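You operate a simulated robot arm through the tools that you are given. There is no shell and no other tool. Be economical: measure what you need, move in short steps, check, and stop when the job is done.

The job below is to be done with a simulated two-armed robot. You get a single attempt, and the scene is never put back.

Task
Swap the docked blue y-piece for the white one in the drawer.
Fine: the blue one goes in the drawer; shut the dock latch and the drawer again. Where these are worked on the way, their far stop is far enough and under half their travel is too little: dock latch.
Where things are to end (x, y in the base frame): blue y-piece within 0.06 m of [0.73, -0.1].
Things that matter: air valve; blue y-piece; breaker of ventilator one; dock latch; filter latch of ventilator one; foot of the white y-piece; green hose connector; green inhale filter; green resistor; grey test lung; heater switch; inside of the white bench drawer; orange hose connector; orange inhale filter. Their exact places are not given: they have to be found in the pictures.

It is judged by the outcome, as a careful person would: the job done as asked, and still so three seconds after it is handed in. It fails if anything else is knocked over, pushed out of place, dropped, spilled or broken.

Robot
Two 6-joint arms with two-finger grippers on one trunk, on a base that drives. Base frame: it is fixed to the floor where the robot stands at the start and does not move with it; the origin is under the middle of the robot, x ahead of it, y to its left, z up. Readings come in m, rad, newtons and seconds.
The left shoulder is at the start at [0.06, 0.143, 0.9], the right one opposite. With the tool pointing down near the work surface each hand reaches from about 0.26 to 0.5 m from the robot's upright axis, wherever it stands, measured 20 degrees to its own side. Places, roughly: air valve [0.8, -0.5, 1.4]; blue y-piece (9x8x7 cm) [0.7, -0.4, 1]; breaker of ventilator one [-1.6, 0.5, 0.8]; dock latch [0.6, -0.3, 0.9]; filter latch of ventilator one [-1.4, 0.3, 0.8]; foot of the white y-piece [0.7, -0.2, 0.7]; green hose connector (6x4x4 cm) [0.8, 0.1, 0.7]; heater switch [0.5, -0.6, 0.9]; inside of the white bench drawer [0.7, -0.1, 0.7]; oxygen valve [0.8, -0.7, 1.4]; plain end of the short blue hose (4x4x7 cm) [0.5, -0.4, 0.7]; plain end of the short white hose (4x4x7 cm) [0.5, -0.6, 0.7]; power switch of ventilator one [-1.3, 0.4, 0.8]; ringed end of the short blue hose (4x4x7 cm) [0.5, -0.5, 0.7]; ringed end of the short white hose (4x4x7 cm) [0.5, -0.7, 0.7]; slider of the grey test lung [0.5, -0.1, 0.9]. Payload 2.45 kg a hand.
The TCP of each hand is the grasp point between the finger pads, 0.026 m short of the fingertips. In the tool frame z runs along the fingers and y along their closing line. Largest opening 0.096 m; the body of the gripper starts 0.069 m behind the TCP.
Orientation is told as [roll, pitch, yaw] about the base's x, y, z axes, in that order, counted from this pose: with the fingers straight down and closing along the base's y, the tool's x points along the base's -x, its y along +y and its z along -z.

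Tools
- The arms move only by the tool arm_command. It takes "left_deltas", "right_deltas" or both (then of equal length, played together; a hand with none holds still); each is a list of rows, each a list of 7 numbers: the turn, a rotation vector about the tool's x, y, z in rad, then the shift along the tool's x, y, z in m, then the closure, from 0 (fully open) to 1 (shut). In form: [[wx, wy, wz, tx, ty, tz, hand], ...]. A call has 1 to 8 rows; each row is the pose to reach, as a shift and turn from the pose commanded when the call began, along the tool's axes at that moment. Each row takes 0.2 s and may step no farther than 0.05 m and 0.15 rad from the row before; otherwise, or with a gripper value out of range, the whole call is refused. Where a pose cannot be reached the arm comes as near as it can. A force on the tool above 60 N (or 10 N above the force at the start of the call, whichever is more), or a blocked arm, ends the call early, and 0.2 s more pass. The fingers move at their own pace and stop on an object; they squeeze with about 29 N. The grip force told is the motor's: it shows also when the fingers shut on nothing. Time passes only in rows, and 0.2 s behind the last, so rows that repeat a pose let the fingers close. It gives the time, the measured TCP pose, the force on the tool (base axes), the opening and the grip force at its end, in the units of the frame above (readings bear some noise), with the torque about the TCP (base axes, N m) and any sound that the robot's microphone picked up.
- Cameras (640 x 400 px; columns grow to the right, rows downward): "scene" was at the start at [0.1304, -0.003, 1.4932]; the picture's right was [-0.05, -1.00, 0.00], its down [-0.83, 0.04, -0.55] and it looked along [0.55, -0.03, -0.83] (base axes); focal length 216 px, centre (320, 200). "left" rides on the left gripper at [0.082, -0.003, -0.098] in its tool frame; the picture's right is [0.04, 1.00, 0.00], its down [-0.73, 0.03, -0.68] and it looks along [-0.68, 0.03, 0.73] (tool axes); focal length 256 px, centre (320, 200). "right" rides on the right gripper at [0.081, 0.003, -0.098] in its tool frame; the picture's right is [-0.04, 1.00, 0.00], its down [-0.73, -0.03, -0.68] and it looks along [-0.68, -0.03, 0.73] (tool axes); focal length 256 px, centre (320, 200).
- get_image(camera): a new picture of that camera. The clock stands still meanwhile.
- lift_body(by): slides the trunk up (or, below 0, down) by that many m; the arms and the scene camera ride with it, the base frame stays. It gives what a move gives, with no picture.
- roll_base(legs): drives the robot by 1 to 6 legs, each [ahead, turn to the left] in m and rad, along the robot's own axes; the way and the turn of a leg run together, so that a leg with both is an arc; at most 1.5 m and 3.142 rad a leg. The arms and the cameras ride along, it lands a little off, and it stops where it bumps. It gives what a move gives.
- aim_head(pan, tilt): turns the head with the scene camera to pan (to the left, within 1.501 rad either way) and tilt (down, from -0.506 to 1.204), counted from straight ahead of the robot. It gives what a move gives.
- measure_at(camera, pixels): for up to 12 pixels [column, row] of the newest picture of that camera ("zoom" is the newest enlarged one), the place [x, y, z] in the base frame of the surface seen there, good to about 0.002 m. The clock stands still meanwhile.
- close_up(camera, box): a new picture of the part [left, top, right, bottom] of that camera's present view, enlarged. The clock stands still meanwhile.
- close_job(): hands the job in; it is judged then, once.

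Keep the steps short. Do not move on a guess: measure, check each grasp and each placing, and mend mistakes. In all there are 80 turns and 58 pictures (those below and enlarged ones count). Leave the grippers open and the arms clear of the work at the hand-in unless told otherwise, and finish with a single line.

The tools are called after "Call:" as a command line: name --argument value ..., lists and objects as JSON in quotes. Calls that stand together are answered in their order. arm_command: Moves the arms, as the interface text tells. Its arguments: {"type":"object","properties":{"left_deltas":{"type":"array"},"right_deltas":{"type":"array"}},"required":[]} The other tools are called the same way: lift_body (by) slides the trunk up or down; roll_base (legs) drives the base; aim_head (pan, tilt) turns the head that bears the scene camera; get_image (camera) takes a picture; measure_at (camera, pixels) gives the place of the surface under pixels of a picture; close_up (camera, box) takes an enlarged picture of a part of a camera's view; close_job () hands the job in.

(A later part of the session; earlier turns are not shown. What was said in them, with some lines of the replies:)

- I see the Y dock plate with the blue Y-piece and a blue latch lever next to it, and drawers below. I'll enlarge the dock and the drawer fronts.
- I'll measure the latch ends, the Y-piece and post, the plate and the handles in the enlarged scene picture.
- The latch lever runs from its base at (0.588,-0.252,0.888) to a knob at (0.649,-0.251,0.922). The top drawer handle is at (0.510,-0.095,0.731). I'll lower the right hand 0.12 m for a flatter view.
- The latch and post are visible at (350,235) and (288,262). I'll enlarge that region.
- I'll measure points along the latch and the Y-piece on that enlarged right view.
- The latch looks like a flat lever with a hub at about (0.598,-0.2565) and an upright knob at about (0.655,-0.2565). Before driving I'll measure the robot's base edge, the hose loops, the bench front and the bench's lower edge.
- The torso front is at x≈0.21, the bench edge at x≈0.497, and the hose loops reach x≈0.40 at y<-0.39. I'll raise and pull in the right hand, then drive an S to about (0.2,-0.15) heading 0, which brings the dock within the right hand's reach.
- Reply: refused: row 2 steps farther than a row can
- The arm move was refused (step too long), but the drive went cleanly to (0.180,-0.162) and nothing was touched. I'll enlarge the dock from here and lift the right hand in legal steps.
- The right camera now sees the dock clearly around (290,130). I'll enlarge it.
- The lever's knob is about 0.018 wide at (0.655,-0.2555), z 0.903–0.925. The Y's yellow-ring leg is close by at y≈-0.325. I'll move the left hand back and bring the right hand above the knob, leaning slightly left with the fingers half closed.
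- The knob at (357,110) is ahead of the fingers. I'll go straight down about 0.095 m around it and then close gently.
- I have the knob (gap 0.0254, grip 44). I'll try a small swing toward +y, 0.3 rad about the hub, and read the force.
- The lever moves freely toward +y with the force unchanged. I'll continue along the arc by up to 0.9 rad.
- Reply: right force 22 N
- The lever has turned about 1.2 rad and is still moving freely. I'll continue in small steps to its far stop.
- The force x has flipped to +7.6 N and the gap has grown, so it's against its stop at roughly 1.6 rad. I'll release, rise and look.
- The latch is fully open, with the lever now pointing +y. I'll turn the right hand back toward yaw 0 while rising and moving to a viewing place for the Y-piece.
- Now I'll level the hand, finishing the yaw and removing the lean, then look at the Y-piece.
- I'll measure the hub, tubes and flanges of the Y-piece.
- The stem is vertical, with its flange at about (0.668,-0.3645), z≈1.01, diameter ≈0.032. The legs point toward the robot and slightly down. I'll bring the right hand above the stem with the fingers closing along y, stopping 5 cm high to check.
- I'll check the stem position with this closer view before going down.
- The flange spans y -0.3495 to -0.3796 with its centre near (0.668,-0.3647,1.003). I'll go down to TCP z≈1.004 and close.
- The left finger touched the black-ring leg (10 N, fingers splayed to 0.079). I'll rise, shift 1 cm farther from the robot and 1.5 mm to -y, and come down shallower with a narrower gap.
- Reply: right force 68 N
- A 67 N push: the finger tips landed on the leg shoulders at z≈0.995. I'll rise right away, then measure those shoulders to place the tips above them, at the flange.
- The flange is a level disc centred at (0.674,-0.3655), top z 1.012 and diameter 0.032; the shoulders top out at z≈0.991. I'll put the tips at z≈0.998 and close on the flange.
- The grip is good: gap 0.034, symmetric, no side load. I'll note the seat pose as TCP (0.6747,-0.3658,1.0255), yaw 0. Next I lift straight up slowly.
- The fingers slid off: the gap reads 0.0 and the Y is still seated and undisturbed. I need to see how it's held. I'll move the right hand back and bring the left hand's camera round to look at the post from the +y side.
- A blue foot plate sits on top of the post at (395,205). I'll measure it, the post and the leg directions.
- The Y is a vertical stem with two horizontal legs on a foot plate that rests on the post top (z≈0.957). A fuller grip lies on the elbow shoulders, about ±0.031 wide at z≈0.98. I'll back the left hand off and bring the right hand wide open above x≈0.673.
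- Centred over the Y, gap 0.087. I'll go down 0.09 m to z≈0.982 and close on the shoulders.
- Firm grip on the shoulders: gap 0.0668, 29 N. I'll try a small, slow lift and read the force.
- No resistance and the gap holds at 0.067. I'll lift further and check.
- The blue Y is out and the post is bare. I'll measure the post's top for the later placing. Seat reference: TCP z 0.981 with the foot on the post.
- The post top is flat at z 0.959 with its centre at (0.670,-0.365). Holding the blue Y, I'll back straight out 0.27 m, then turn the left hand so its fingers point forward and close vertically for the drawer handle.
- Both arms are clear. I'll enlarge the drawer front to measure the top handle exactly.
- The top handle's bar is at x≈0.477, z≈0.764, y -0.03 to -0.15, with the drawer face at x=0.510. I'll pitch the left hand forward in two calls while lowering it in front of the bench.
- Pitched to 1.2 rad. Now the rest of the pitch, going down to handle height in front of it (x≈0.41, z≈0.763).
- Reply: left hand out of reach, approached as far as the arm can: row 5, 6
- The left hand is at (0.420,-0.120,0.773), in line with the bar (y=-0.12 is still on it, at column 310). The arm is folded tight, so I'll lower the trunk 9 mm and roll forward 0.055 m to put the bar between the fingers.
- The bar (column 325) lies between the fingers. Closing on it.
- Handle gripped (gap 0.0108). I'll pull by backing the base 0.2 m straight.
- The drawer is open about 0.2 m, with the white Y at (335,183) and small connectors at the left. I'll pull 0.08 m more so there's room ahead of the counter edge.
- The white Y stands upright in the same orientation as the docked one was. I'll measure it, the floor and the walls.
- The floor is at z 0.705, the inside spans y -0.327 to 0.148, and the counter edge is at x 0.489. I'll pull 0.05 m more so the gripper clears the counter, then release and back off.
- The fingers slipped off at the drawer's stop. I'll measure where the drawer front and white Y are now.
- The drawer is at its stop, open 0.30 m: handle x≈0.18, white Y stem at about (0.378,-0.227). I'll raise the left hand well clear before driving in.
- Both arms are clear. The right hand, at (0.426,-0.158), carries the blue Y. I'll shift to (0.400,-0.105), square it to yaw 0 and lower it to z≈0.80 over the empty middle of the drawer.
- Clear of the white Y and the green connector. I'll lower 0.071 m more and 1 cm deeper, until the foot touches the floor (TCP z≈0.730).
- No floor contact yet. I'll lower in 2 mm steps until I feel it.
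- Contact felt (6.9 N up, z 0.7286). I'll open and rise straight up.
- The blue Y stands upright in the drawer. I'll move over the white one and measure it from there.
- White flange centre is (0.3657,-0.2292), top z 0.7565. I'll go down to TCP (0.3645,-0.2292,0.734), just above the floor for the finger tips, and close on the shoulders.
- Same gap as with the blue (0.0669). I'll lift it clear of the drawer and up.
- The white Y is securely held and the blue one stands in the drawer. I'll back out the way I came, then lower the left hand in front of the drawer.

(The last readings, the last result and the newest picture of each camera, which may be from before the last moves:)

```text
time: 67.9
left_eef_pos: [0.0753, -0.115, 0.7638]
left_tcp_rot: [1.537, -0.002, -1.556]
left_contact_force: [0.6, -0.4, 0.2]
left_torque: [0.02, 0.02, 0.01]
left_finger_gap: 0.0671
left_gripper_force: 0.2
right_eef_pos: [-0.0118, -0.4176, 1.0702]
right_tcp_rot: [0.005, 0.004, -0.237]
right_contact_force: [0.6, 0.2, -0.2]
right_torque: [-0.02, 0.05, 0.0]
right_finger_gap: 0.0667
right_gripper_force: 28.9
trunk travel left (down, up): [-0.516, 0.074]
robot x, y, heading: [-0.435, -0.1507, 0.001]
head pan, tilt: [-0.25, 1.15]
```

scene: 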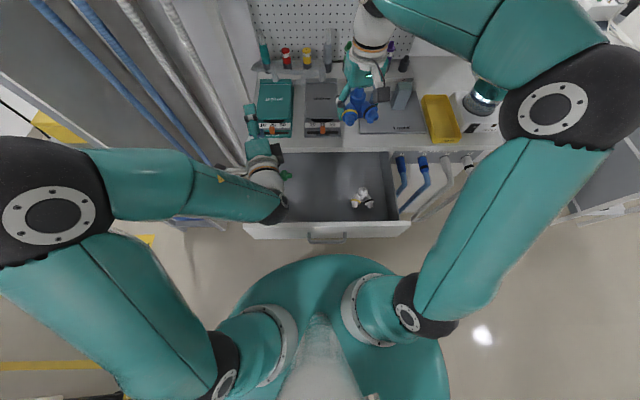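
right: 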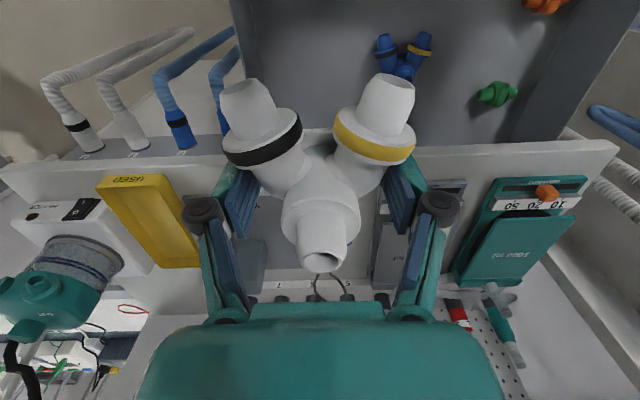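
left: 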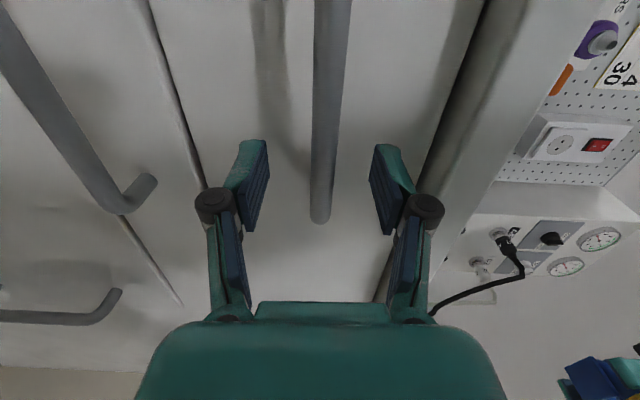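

The left hand is at handle height. I'll roll 0.10 m forward onto the bar and grip it.

Call:
roll_base --legs '[[0.1, 0]]'

Call:
arm_command --left_deltas '[[0, 0, 0, 0, 0, 0, 1], [0, 0, 0, 0, 0, 0, 1], [0, 0, 0, 0, 0, 0, 1]]'

```text
time: 69.0
left_eef_pos: [0.1776, -0.1134, 0.7643]
left_tcp_rot: [1.536, 0.0, -1.553]
left_contact_force: [1.6, 0.6, -0.3]
left_torque: [-0.01, -0.05, -0.01]
left_finger_gap: 0.0671
left_gripper_force: 0.0
right_eef_pos: [0.0905, -0.4146, 1.0701]
right_tcp_rot: [0.006, 0.006, -0.233]
right_contact_force: [1.7, 0.3, -0.3]
right_torque: [0.0, 0.05, 0.01]
right_finger_gap: 0.067
right_gripper_force: 28.9
trunk travel left (down, up): [-0.516, 0.074]
robot x, y, heading: [-0.3332, -0.1475, 0.004]
head pan, tilt: [-0.25, 1.15]
```

```text
time: 69.8
left_eef_pos: [0.1763, -0.1131, 0.765]
left_tcp_rot: [1.536, -0.002, -1.553]
left_contact_force: [0.8, -0.7, -8.8]
left_torque: [0.09, 0.01, 0.01]
left_finger_gap: 0.0108
left_gripper_force: 37.8
right_eef_pos: [0.0893, -0.4149, 1.0712]
right_tcp_rot: [0.005, 0.003, -0.233]
right_contact_force: [-0.2, 0.1, 0.3]
right_torque: [-0.03, 0.0, 0.0]
right_finger_gap: 0.067
right_gripper_force: 28.8
trunk travel left (down, up): [-0.516, 0.074]
robot x, y, heading: [-0.3328, -0.1524, 0.003]
head pan, tilt: [-0.25, 1.15]
```

Gripped (gap 0.0108). I'll push the drawer in by driving 0.28 m in two legs, then creep the last bit.

Call:
roll_base --legs '[[0.15, 0], [0.13, 0]]'

Call:
roll_base --legs '[[0.022, 0]]'

Call:
aim_head --pan 0.0 --tilt 1.0

Call:
get_image --camera "scene"

```text
time: 72.1
left_eef_pos: [0.4575, -0.1129, 0.7645]
left_tcp_rot: [1.536, -0.002, -1.555]
left_contact_force: [-0.5, 14.4, -15.7]
left_torque: [0.21, 0.08, 0.03]
left_finger_gap: 0.0105
left_gripper_force: 38.0
right_eef_pos: [0.3708, -0.4132, 1.0711]
right_tcp_rot: [0.004, 0.004, -0.233]
right_contact_force: [0.9, 0.2, -1.0]
right_torque: [0.03, 0.02, 0.01]
right_finger_gap: 0.0668
right_gripper_force: 29.2
trunk travel left (down, up): [-0.516, 0.074]
robot x, y, heading: [-0.0503, -0.1506, 0.005]
head pan, tilt: [-0.25, 1.15]
```

```text
time: 72.9
left_eef_pos: [0.4796, -0.1125, 0.7642]
left_tcp_rot: [1.532, 0.0, -1.552]
left_contact_force: [-0.6, 2.0, -18.5]
left_torque: [0.1, 0.05, 0.18]
left_finger_gap: 0.0105
left_gripper_force: 37.5
right_eef_pos: [0.391, -0.4133, 1.0714]
right_tcp_rot: [0.006, 0.005, -0.236]
right_contact_force: [0.4, -0.1, -0.1]
right_torque: [0.02, -0.04, -0.01]
right_finger_gap: 0.0671
right_gripper_force: 28.9
trunk travel left (down, up): [-0.516, 0.074]
robot x, y, heading: [-0.0313, -0.148, 0.005]
head pan, tilt: [-0.25, 1.15]
```

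```text
time: 73.7
left_eef_pos: [0.4784, -0.1116, 0.7649]
left_tcp_rot: [1.531, -0.001, -1.553]
left_contact_force: [-0.6, 0.7, -8.2]
left_torque: [-0.02, 0.01, 0.1]
left_finger_gap: 0.0105
left_gripper_force: 37.3
right_eef_pos: [0.3912, -0.4151, 1.0719]
right_tcp_rot: [0.006, 0.003, -0.235]
right_contact_force: [-0.1, 0.0, -1.4]
right_torque: [-0.03, 0.05, 0.01]
right_finger_gap: 0.0669
right_gripper_force: 29.2
trunk travel left (down, up): [-0.516, 0.074]
robot x, y, heading: [-0.0279, -0.148, 0.002]
head pan, tilt: [0.0, 1.0]
```

```text
7 pictures are left
```

scene: 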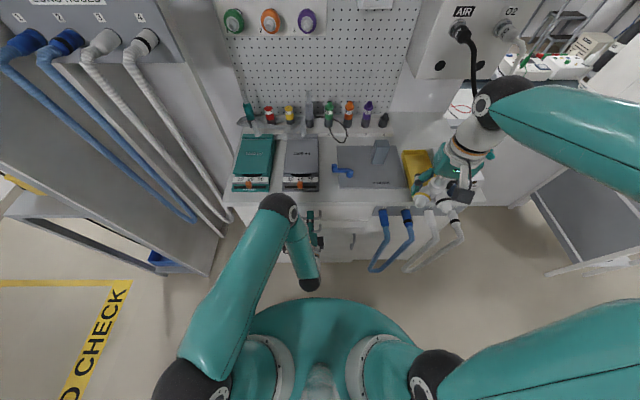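

The left hand is past its closed-grip position. I'll check the drawer face against 0.510.

Call:
measure_at --camera "scene" --pixels '[[340, 213], [345, 215], [355, 212], [330, 240], [340, 240], [360, 235], [265, 215], [258, 212], [330, 213]]'

Call:
arm_command --left_deltas '[[0, 0, 0, 0, 0, 0, 0.5], [0, 0, 0, 0, 0, 0, 0.3], [0, 0, 0, 0, 0, 0, 0.3]]'

```text
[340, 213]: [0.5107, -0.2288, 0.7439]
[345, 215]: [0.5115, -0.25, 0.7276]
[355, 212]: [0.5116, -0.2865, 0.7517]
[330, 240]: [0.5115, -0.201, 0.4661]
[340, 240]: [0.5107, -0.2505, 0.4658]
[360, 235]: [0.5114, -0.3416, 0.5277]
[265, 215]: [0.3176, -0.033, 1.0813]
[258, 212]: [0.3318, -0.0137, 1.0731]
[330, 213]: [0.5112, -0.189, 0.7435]
```

```text
time: 74.5
left_eef_pos: [0.477, -0.114, 0.7659]
left_tcp_rot: [1.535, -0.001, -1.553]
left_contact_force: [0.4, -0.2, 0.5]
left_torque: [0.01, -0.01, 0.0]
left_finger_gap: 0.0671
left_gripper_force: 0.0
right_eef_pos: [0.3906, -0.4157, 1.0719]
right_tcp_rot: [0.004, 0.004, -0.236]
right_contact_force: [0.3, 0.0, -0.4]
right_torque: [0.0, 0.01, 0.0]
right_finger_gap: 0.067
right_gripper_force: 29.2
trunk travel left (down, up): [-0.516, 0.074]
robot x, y, heading: [-0.0297, -0.1473, -0.003]
head pan, tilt: [0.0, 1.0]
```

The drawer is shut: its face is at x 0.511, flush with the panels below. I'll back off 0.08 m and raise and tuck the left hand.

Call:
roll_base --legs '[[-0.08, 0]]'

Call:
arm_command --left_deltas '[[0, 0, 0, 0, 0.045, 0, 0.3], [0, 0, 0, 0, 0.09, 0, 0.2], [0, 0, 0, 0, 0.135, 0, 0], [0, 0, 0, 0, 0.18, 0, 0], [0, 0, 0, 0, 0.225, 0, 0], [0, 0, 0, 0, 0.27, 0, 0], [0, 0, 0, 0.02, 0.31, 0, 0], [0, 0, 0, 0.05, 0.34, -0.02, 0]]' --right_deltas '[[0, 0, -0.06, 0, 0, 0, 1], [0, 0, -0.12, 0, 0, 0, 1], [0, 0, -0.18, 0, 0, 0, 1], [0, 0, -0.235, 0, 0, 0, 1], [0, 0, -0.235, 0, 0, 0, 1], [0, 0, -0.235, 0, 0, 0, 1], [0, 0, -0.235, 0, 0, 0, 1], [0, 0, -0.235, 0, 0, 0, 1]]'

Call:
arm_command --left_deltas '[[0, 0, 0, 0.03, 0, -0.03, 0], [0, 0, 0, 0.06, 0, -0.06, 0], [0, 0, 0, 0.08, 0, -0.09, 0]]'

```text
time: 75.5
left_eef_pos: [0.3959, -0.1122, 0.7659]
left_tcp_rot: [1.536, -0.001, -1.553]
left_contact_force: [-0.5, -0.1, 0.5]
left_torque: [0.0, 0.05, -0.02]
left_finger_gap: 0.0669
left_gripper_force: 0.1
right_eef_pos: [0.3084, -0.4146, 1.0728]
right_tcp_rot: [0.005, 0.001, -0.235]
right_contact_force: [-1.1, 0.4, 0.2]
right_torque: [-0.01, -0.06, -0.02]
right_finger_gap: 0.0669
right_gripper_force: 29.1
trunk travel left (down, up): [-0.516, 0.074]
robot x, y, heading: [-0.1089, -0.1505, 0.007]
head pan, tilt: [0.0, 1.0]
```

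```text
time: 77.3
left_eef_pos: [0.3882, -0.0608, 1.1081]
left_tcp_rot: [1.533, 0.001, -1.553]
left_contact_force: [0.1, 0.0, -0.3]
left_torque: [-0.03, 0.0, 0.0]
left_finger_gap: 0.0961
left_gripper_force: 0.0
right_eef_pos: [0.3086, -0.4133, 1.0736]
right_tcp_rot: [0.004, 0.002, 0.0]
right_contact_force: [-0.1, -0.6, 0.0]
right_torque: [-0.05, -0.03, 0.03]
right_finger_gap: 0.067
right_gripper_force: 28.6
trunk travel left (down, up): [-0.516, 0.074]
robot x, y, heading: [-0.1113, -0.1463, 0.0]
head pan, tilt: [0.0, 1.0]
```

```text
time: 78.1
left_eef_pos: [0.3762, -0.0176, 1.1532]
left_tcp_rot: [1.534, -0.001, -1.554]
left_contact_force: [-1.3, -0.1, 0.7]
left_torque: [0.0, -0.01, 0.01]
left_finger_gap: 0.096
left_gripper_force: 0.1
left hand out of reach, approached as far as the arm can: row 1, 2, 3
right_eef_pos: [0.309, -0.4141, 1.0725]
right_tcp_rot: [0.005, 0.003, -0.001]
right_contact_force: [-0.8, -0.3, 0.0]
right_torque: [0.01, -0.01, 0.02]
right_finger_gap: 0.0668
right_gripper_force: 29.2
trunk travel left (down, up): [-0.516, 0.074]
robot x, y, heading: [-0.1072, -0.1463, 0.004]
head pan, tilt: [0.0, 1.0]
```

Both hands are high and clear, and the white Y is level at yaw 0. I'll drive 0.285 m forward to the dock.

Call:
roll_base --legs '[[0.285, 0]]'

Call:
get_image --camera "right"

```text
time: 80.2
left_eef_pos: [0.6698, -0.0211, 1.1549]
left_tcp_rot: [1.533, 0.001, -1.558]
left_contact_force: [0.9, 0.5, 0.0]
left_torque: [0.0, 0.03, 0.02]
left_finger_gap: 0.0962
left_gripper_force: 0.1
right_eef_pos: [0.6017, -0.4167, 1.0724]
right_tcp_rot: [0.006, 0.003, -0.004]
right_contact_force: [0.7, 0.1, 0.2]
right_torque: [0.04, 0.04, 0.0]
right_finger_gap: 0.067
right_gripper_force: 28.9
trunk travel left (down, up): [-0.516, 0.074]
robot x, y, heading: [0.1814, -0.1492, -0.002]
head pan, tilt: [0.0, 1.0]
```

```text
6 pictures are left
```

right: 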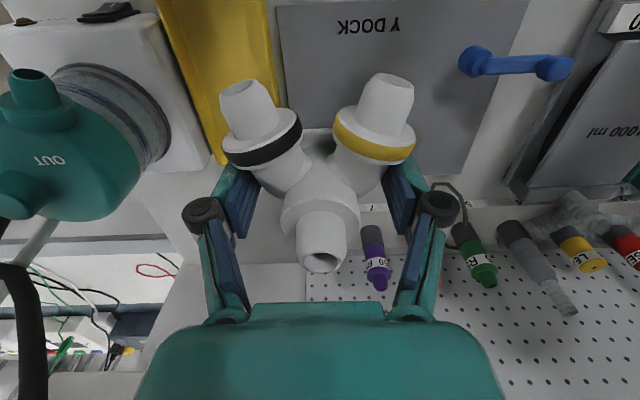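

The white Y is clear of the humidifier. I'll shift to over the post (0.673,-0.3655), then go down to 1.5 cm above seating.

Call:
arm_command --right_deltas '[[0, 0, 0, -0.025, 0.018, -0.005, 1], [0, 0, 0, -0.05, 0.036, -0.005, 1], [0, 0, 0, -0.0713, 0.051, 0, 1], [0, 0, 0, -0.0713, 0.051, 0.035, 1], [0, 0, 0, -0.0713, 0.051, 0.065, 1]]'

```text
time: 81.3
left_eef_pos: [0.6698, -0.0208, 1.1553]
left_tcp_rot: [1.532, 0.0, -1.558]
left_contact_force: [0.4, -0.1, 0.1]
left_torque: [-0.02, -0.01, -0.02]
left_finger_gap: 0.096
left_gripper_force: 0.1
right_eef_pos: [0.6714, -0.3655, 1.0085]
right_tcp_rot: [0.006, 0.001, -0.004]
right_contact_force: [-0.3, -0.2, 0.1]
right_torque: [-0.02, 0.02, 0.01]
right_finger_gap: 0.0667
right_gripper_force: 28.8
trunk travel left (down, up): [-0.516, 0.074]
robot x, y, heading: [0.1832, -0.1502, -0.005]
head pan, tilt: [0.0, 1.0]
```

Aligned within about 2 mm. Lowering gently to contact.

Call:
arm_command --right_deltas '[[0, 0, 0, -0.0015, 0, 0.008, 1], [0, 0, 0, -0.0015, 0, 0.014, 1], [0, 0, 0, -0.0015, 0, 0.017, 1], [0, 0, 0, -0.0015, 0, 0.019, 1]]'

```text
time: 82.3
left_eef_pos: [0.6701, -0.0217, 1.1555]
left_tcp_rot: [1.532, 0.0, -1.556]
left_contact_force: [0.8, -0.3, -0.3]
left_torque: [0.01, -0.02, -0.02]
left_finger_gap: 0.0961
left_gripper_force: 0.1
right_eef_pos: [0.6717, -0.3656, 0.9899]
right_tcp_rot: [0.006, 0.004, -0.006]
right_contact_force: [0.4, -0.4, -0.2]
right_torque: [0.0, -0.02, 0.01]
right_finger_gap: 0.0669
right_gripper_force: 29.3
trunk travel left (down, up): [-0.516, 0.074]
robot x, y, heading: [0.1792, -0.1456, -0.004]
head pan, tilt: [0.0, 1.0]
```

No contact yet. A few millimetres more.

Call:
arm_command --right_deltas '[[0, 0, 0, 0, 0, 0.0015, 1], [0, 0, 0, 0, 0, 0.003, 1]]'

```text
time: 83.0
left_eef_pos: [0.6665, -0.0216, 1.1562]
left_tcp_rot: [1.536, -0.001, -1.559]
left_contact_force: [0.0, -0.3, -0.3]
left_torque: [-0.01, 0.0, 0.01]
left_finger_gap: 0.0962
left_gripper_force: 0.0
right_eef_pos: [0.67, -0.3669, 0.9894]
right_tcp_rot: [0.006, 0.0, -0.003]
right_contact_force: [-10.8, -1.4, 16.7]
right_torque: [-0.17, 0.38, 0.32]
right_finger_gap: 0.0671
right_gripper_force: 29.5
trunk travel left (down, up): [-0.516, 0.074]
robot x, y, heading: [0.1814, -0.1478, -0.006]
head pan, tilt: [0.0, 1.0]
```

Seated: contact 17 N up at z 0.989, with a slight -x pull. I'll ease off 1 mm, open and rise.

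Call:
arm_command --right_deltas '[[0, 0, 0, 0.002, 0, -0.001, 1], [0, 0, 0, 0.002, 0, -0.001, 0.1], [0, 0, 0, 0.002, 0, -0.001, 0.1], [0, 0, 0, 0.002, 0, -0.03, 0.1], [0, 0, 0, 0.002, 0, -0.065, 0.1], [0, 0, 0, 0.002, 0, -0.1, 0.1]]'

Call:
get_image --camera "right"

```text
time: 84.3
left_eef_pos: [0.6676, -0.0213, 1.155]
left_tcp_rot: [1.534, 0.0, -1.556]
left_contact_force: [0.2, 0.4, -0.2]
left_torque: [0.0, 0.0, -0.01]
left_finger_gap: 0.0959
left_gripper_force: 0.1
right_eef_pos: [0.6705, -0.3672, 1.0877]
right_tcp_rot: [0.006, 0.003, -0.003]
right_contact_force: [0.5, 0.5, 0.3]
right_torque: [0.03, -0.01, 0.0]
right_finger_gap: 0.0864
right_gripper_force: 0.0
trunk travel left (down, up): [-0.516, 0.074]
robot x, y, heading: [0.1807, -0.1476, -0.002]
head pan, tilt: [0.0, 1.0]
```

```text
5 pictures are left
```

right: 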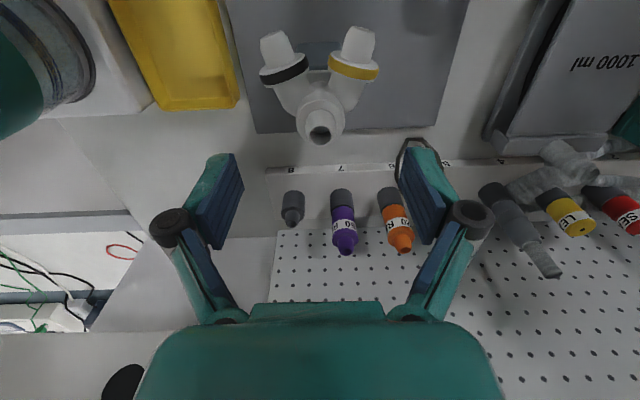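

The white Y stands on the post. I'll check its position against the blue's old one (flange sides y -0.3495/-0.3813, top z 1.012).

Call:
measure_at --camera "right" --pixels '[[298, 113], [342, 113], [320, 97], [320, 90], [320, 60], [272, 80], [374, 78]]'

```text
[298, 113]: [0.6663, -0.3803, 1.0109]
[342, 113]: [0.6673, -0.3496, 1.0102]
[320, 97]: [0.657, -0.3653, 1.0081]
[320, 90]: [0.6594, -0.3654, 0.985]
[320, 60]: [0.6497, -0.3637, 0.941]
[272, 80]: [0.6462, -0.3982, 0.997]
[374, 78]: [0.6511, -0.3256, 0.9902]
```

Seated exactly like the blue was. To shut the latch I'll push the knob with closed fingers; first I'll measure the grey lung's edge next to it.

Call:
measure_at --camera "right" --pixels '[[600, 30], [600, 70], [560, 100], [510, 120], [495, 100], [540, 30], [530, 60], [590, 120]]'

Call:
arm_command --right_deltas '[[0, 0, 0, 0.02, 0.0, -0.02, 0.3], [0, 0, 0, 0.05, 0.02, -0.03, 0.6], [0, 0, 0, 0.08, 0.05, -0.03, 0.9], [0, 0, 0, 0.1, 0.09, -0.03, 1], [0, 0, 0, 0.11, 0.13, -0.03, 1], [0, 0, 0, 0.115, 0.155, -0.03, 1], [0, 0, 0, 0.115, 0.155, -0.03, 1]]'

Call:
get_image --camera "right"

```text
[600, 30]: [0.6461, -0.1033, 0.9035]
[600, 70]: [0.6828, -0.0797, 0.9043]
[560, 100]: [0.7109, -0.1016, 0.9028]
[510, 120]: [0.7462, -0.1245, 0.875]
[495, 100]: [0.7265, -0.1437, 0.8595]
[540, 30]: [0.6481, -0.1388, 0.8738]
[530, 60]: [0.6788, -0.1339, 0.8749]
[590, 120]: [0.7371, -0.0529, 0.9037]
```

```text
time: 86.0
left_eef_pos: [0.6681, -0.0231, 1.1552]
left_tcp_rot: [1.534, -0.001, -1.559]
left_contact_force: [0.4, -0.1, -0.2]
left_torque: [0.0, -0.01, 0.03]
left_finger_gap: 0.0961
left_gripper_force: 0.1
right_eef_pos: [0.5584, -0.2113, 1.1157]
right_tcp_rot: [0.006, 0.002, -0.005]
right_contact_force: [0.5, -0.3, -0.1]
right_torque: [-0.01, -0.02, -0.02]
right_finger_gap: 0.0
right_gripper_force: 28.6
trunk travel left (down, up): [-0.516, 0.074]
robot x, y, heading: [0.1822, -0.1503, -0.009]
head pan, tilt: [0.0, 1.0]
```

```text
4 pictures are left
```

right: 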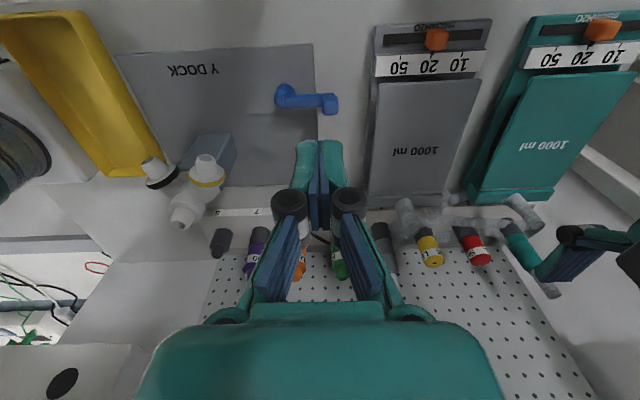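

The lung is low (top z 0.904, edge y≈-0.14), so there's room. I'll measure the lever now.

Call:
measure_at --camera "right" --pixels '[[284, 90], [283, 97], [300, 101], [315, 102], [330, 97], [330, 104], [337, 103], [325, 110], [330, 112]]'

```text
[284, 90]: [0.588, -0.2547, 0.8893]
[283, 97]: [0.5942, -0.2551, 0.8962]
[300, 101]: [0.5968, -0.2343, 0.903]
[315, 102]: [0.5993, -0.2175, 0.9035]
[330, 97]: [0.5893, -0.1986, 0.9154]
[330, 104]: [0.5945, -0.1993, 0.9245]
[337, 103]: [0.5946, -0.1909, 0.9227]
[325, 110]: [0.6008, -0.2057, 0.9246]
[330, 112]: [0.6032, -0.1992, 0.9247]
```

Knob at (0.597,-0.199), hub at (0.597,-0.2555), radius 0.0565. I'll lower the closed fingers just on the robot's side of the knob.

Call:
arm_command --right_deltas '[[0, 0, 0, -0.005, 0.004, 0.045, 1], [0, 0, 0, -0.0096, 0.0083, 0.09, 1], [0, 0, 0, -0.0096, 0.0083, 0.135, 1], [0, 0, 0, -0.0096, 0.0083, 0.175, 1], [0, 0, 0, -0.0096, 0.0083, 0.2, 1], [0, 0, 0, -0.0096, 0.0083, 0.2, 1]]'

```text
time: 87.3
left_eef_pos: [0.6688, -0.0214, 1.1548]
left_tcp_rot: [1.532, 0.0, -1.556]
left_contact_force: [0.5, 0.5, -0.9]
left_torque: [-0.03, -0.02, -0.02]
left_finger_gap: 0.0958
left_gripper_force: 0.0
right_eef_pos: [0.5663, -0.2029, 0.919]
right_tcp_rot: [0.004, 0.002, -0.005]
right_contact_force: [0.3, 0.4, 0.3]
right_torque: [0.01, -0.01, -0.01]
right_finger_gap: 0.0003
right_gripper_force: 28.4
trunk travel left (down, up): [-0.516, 0.074]
robot x, y, heading: [0.1797, -0.1489, -0.005]
head pan, tilt: [0.0, 1.0]
```

No contact yet. Now I'll push the knob along its arc back toward the closed side (+x, then -y).

Call:
arm_command --right_deltas '[[0, 0, 0, -0.009, 0.004, 0.001, 1], [0, 0, 0, -0.0243, 0.0073, 0.002, 1], [0, 0, 0, -0.0399, 0.0064, 0.002, 1], [0, 0, 0, -0.0549, 0.0016, 0.002, 1], [0, 0, 0, -0.0679, -0.0069, 0.002, 1], [0, 0, 0, -0.0784, -0.0186, 0.002, 1], [0, 0, 0, -0.0855, -0.0335, 0.002, 1], [0, 0, 0, -0.0855, -0.037, 0.002, 1]]'

Call:
get_image --camera "right"

```text
time: 89.2
left_eef_pos: [0.6681, -0.0168, 1.155]
left_tcp_rot: [1.534, -0.005, -1.557]
left_contact_force: [0.5, 0.0, -0.4]
left_torque: [0.02, -0.01, -0.01]
left_finger_gap: 0.0961
left_gripper_force: 0.2
right_eef_pos: [0.6462, -0.2307, 0.9142]
right_tcp_rot: [0.01, 0.006, -0.006]
right_contact_force: [-12.3, 46.2, -13.0]
right_torque: [-0.24, -0.14, -0.24]
right_finger_gap: 0.0
right_gripper_force: 28.4
trunk travel left (down, up): [-0.516, 0.074]
robot x, y, heading: [0.1802, -0.1485, -0.006]
head pan, tilt: [0.0, 1.0]
```

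```text
3 pictures are left
```

right: 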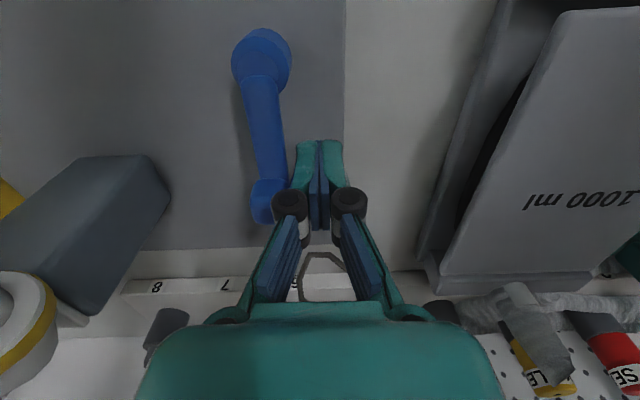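

The push met 46 N, which is the stop. I'll measure the lever to confirm it's back at y≈-0.256.

Call:
measure_at --camera "right" --pixels '[[261, 45], [262, 70], [264, 110], [268, 160], [267, 185], [267, 205], [254, 195], [282, 190]]'

Call:
arm_command --right_deltas '[[0, 0, 0, 0, 0.015, 0, 1], [0, 0, 0, 0, 0.02, -0.03, 1], [0, 0, 0, 0, 0.02, -0.07, 1], [0, 0, 0, 0.01, 0.02, -0.11, 0.7], [0, 0, 0, 0.03, 0.02, -0.15, 0.3], [0, 0, 0, 0.06, 0.02, -0.18, 0], [0, 0, 0, 0.09, 0.02, -0.2, 0]]'

```text
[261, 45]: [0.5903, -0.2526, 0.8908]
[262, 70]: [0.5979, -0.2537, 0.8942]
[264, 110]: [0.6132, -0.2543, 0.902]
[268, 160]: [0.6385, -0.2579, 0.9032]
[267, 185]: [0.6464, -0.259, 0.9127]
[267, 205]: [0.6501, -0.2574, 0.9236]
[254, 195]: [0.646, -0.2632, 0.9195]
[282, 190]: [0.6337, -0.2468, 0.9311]
```

```text
time: 90.8
left_eef_pos: [0.6677, -0.0221, 1.1556]
left_tcp_rot: [1.532, 0.0, -1.557]
left_contact_force: [-1.0, -0.6, 0.9]
left_torque: [0.0, 0.0, 0.01]
left_finger_gap: 0.0959
left_gripper_force: 0.1
right_eef_pos: [0.5623, -0.2187, 1.117]
right_tcp_rot: [0.005, 0.003, -0.004]
right_contact_force: [0.2, 0.5, -0.7]
right_torque: [-0.04, -0.02, 0.02]
right_finger_gap: 0.0959
right_gripper_force: 0.1
trunk travel left (down, up): [-0.516, 0.074]
robot x, y, heading: [0.1779, -0.1489, -0.004]
head pan, tilt: [0.0, 1.0]
```

Latch shut: the lever runs along +x at y≈-0.256 as at the start. I'll back off 0.2 m and take a last look.

Call:
roll_base --legs '[[-0.2, 0]]'

Call:
get_image --camera "scene"

Call:
close_up --camera "scene" --box '[230, 90, 430, 240]'

```text
time: 92.4
left_eef_pos: [0.4668, -0.0196, 1.1556]
left_tcp_rot: [1.534, 0.0, -1.556]
left_contact_force: [-0.2, 0.1, 0.5]
left_torque: [-0.01, 0.0, -0.03]
left_finger_gap: 0.0958
left_gripper_force: 0.1
right_eef_pos: [0.363, -0.2156, 1.116]
right_tcp_rot: [0.005, -0.001, -0.003]
right_contact_force: [-0.5, 0.0, 1.1]
right_torque: [0.02, -0.05, -0.01]
right_finger_gap: 0.0962
right_gripper_force: 0.0
trunk travel left (down, up): [-0.516, 0.074]
robot x, y, heading: [-0.019, -0.1491, -0.003]
head pan, tilt: [0.0, 1.0]
```

```text
2 pictures are left
```

scene: 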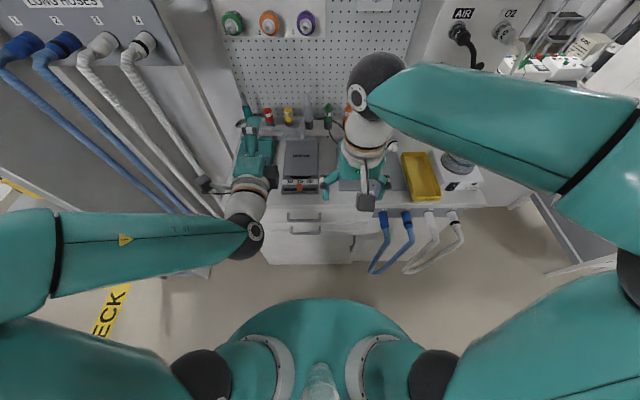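

```text
2.67 times, centred on (330, 165) of scene
```

zoom: 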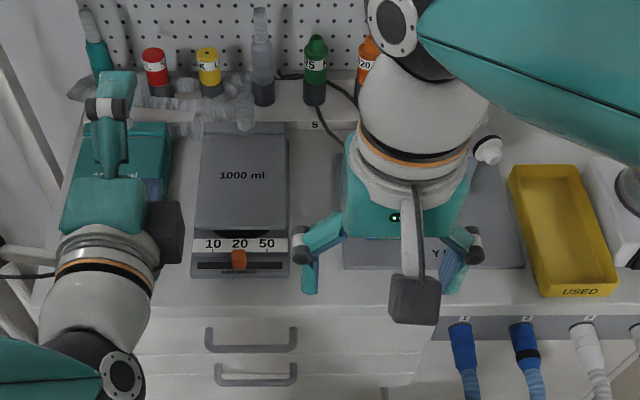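

The drawer is shut, the white Y is docked, the latch is closed, everything else is in place, and both grippers are open and clear. Handing in.

Call:
close_job

```text
The job is handed in.
```

The white y-piece is docked with the latch shut; the blue one is in the closed drawer, set down at about [0.71, -0.10] but not seen since the drawer was shut.
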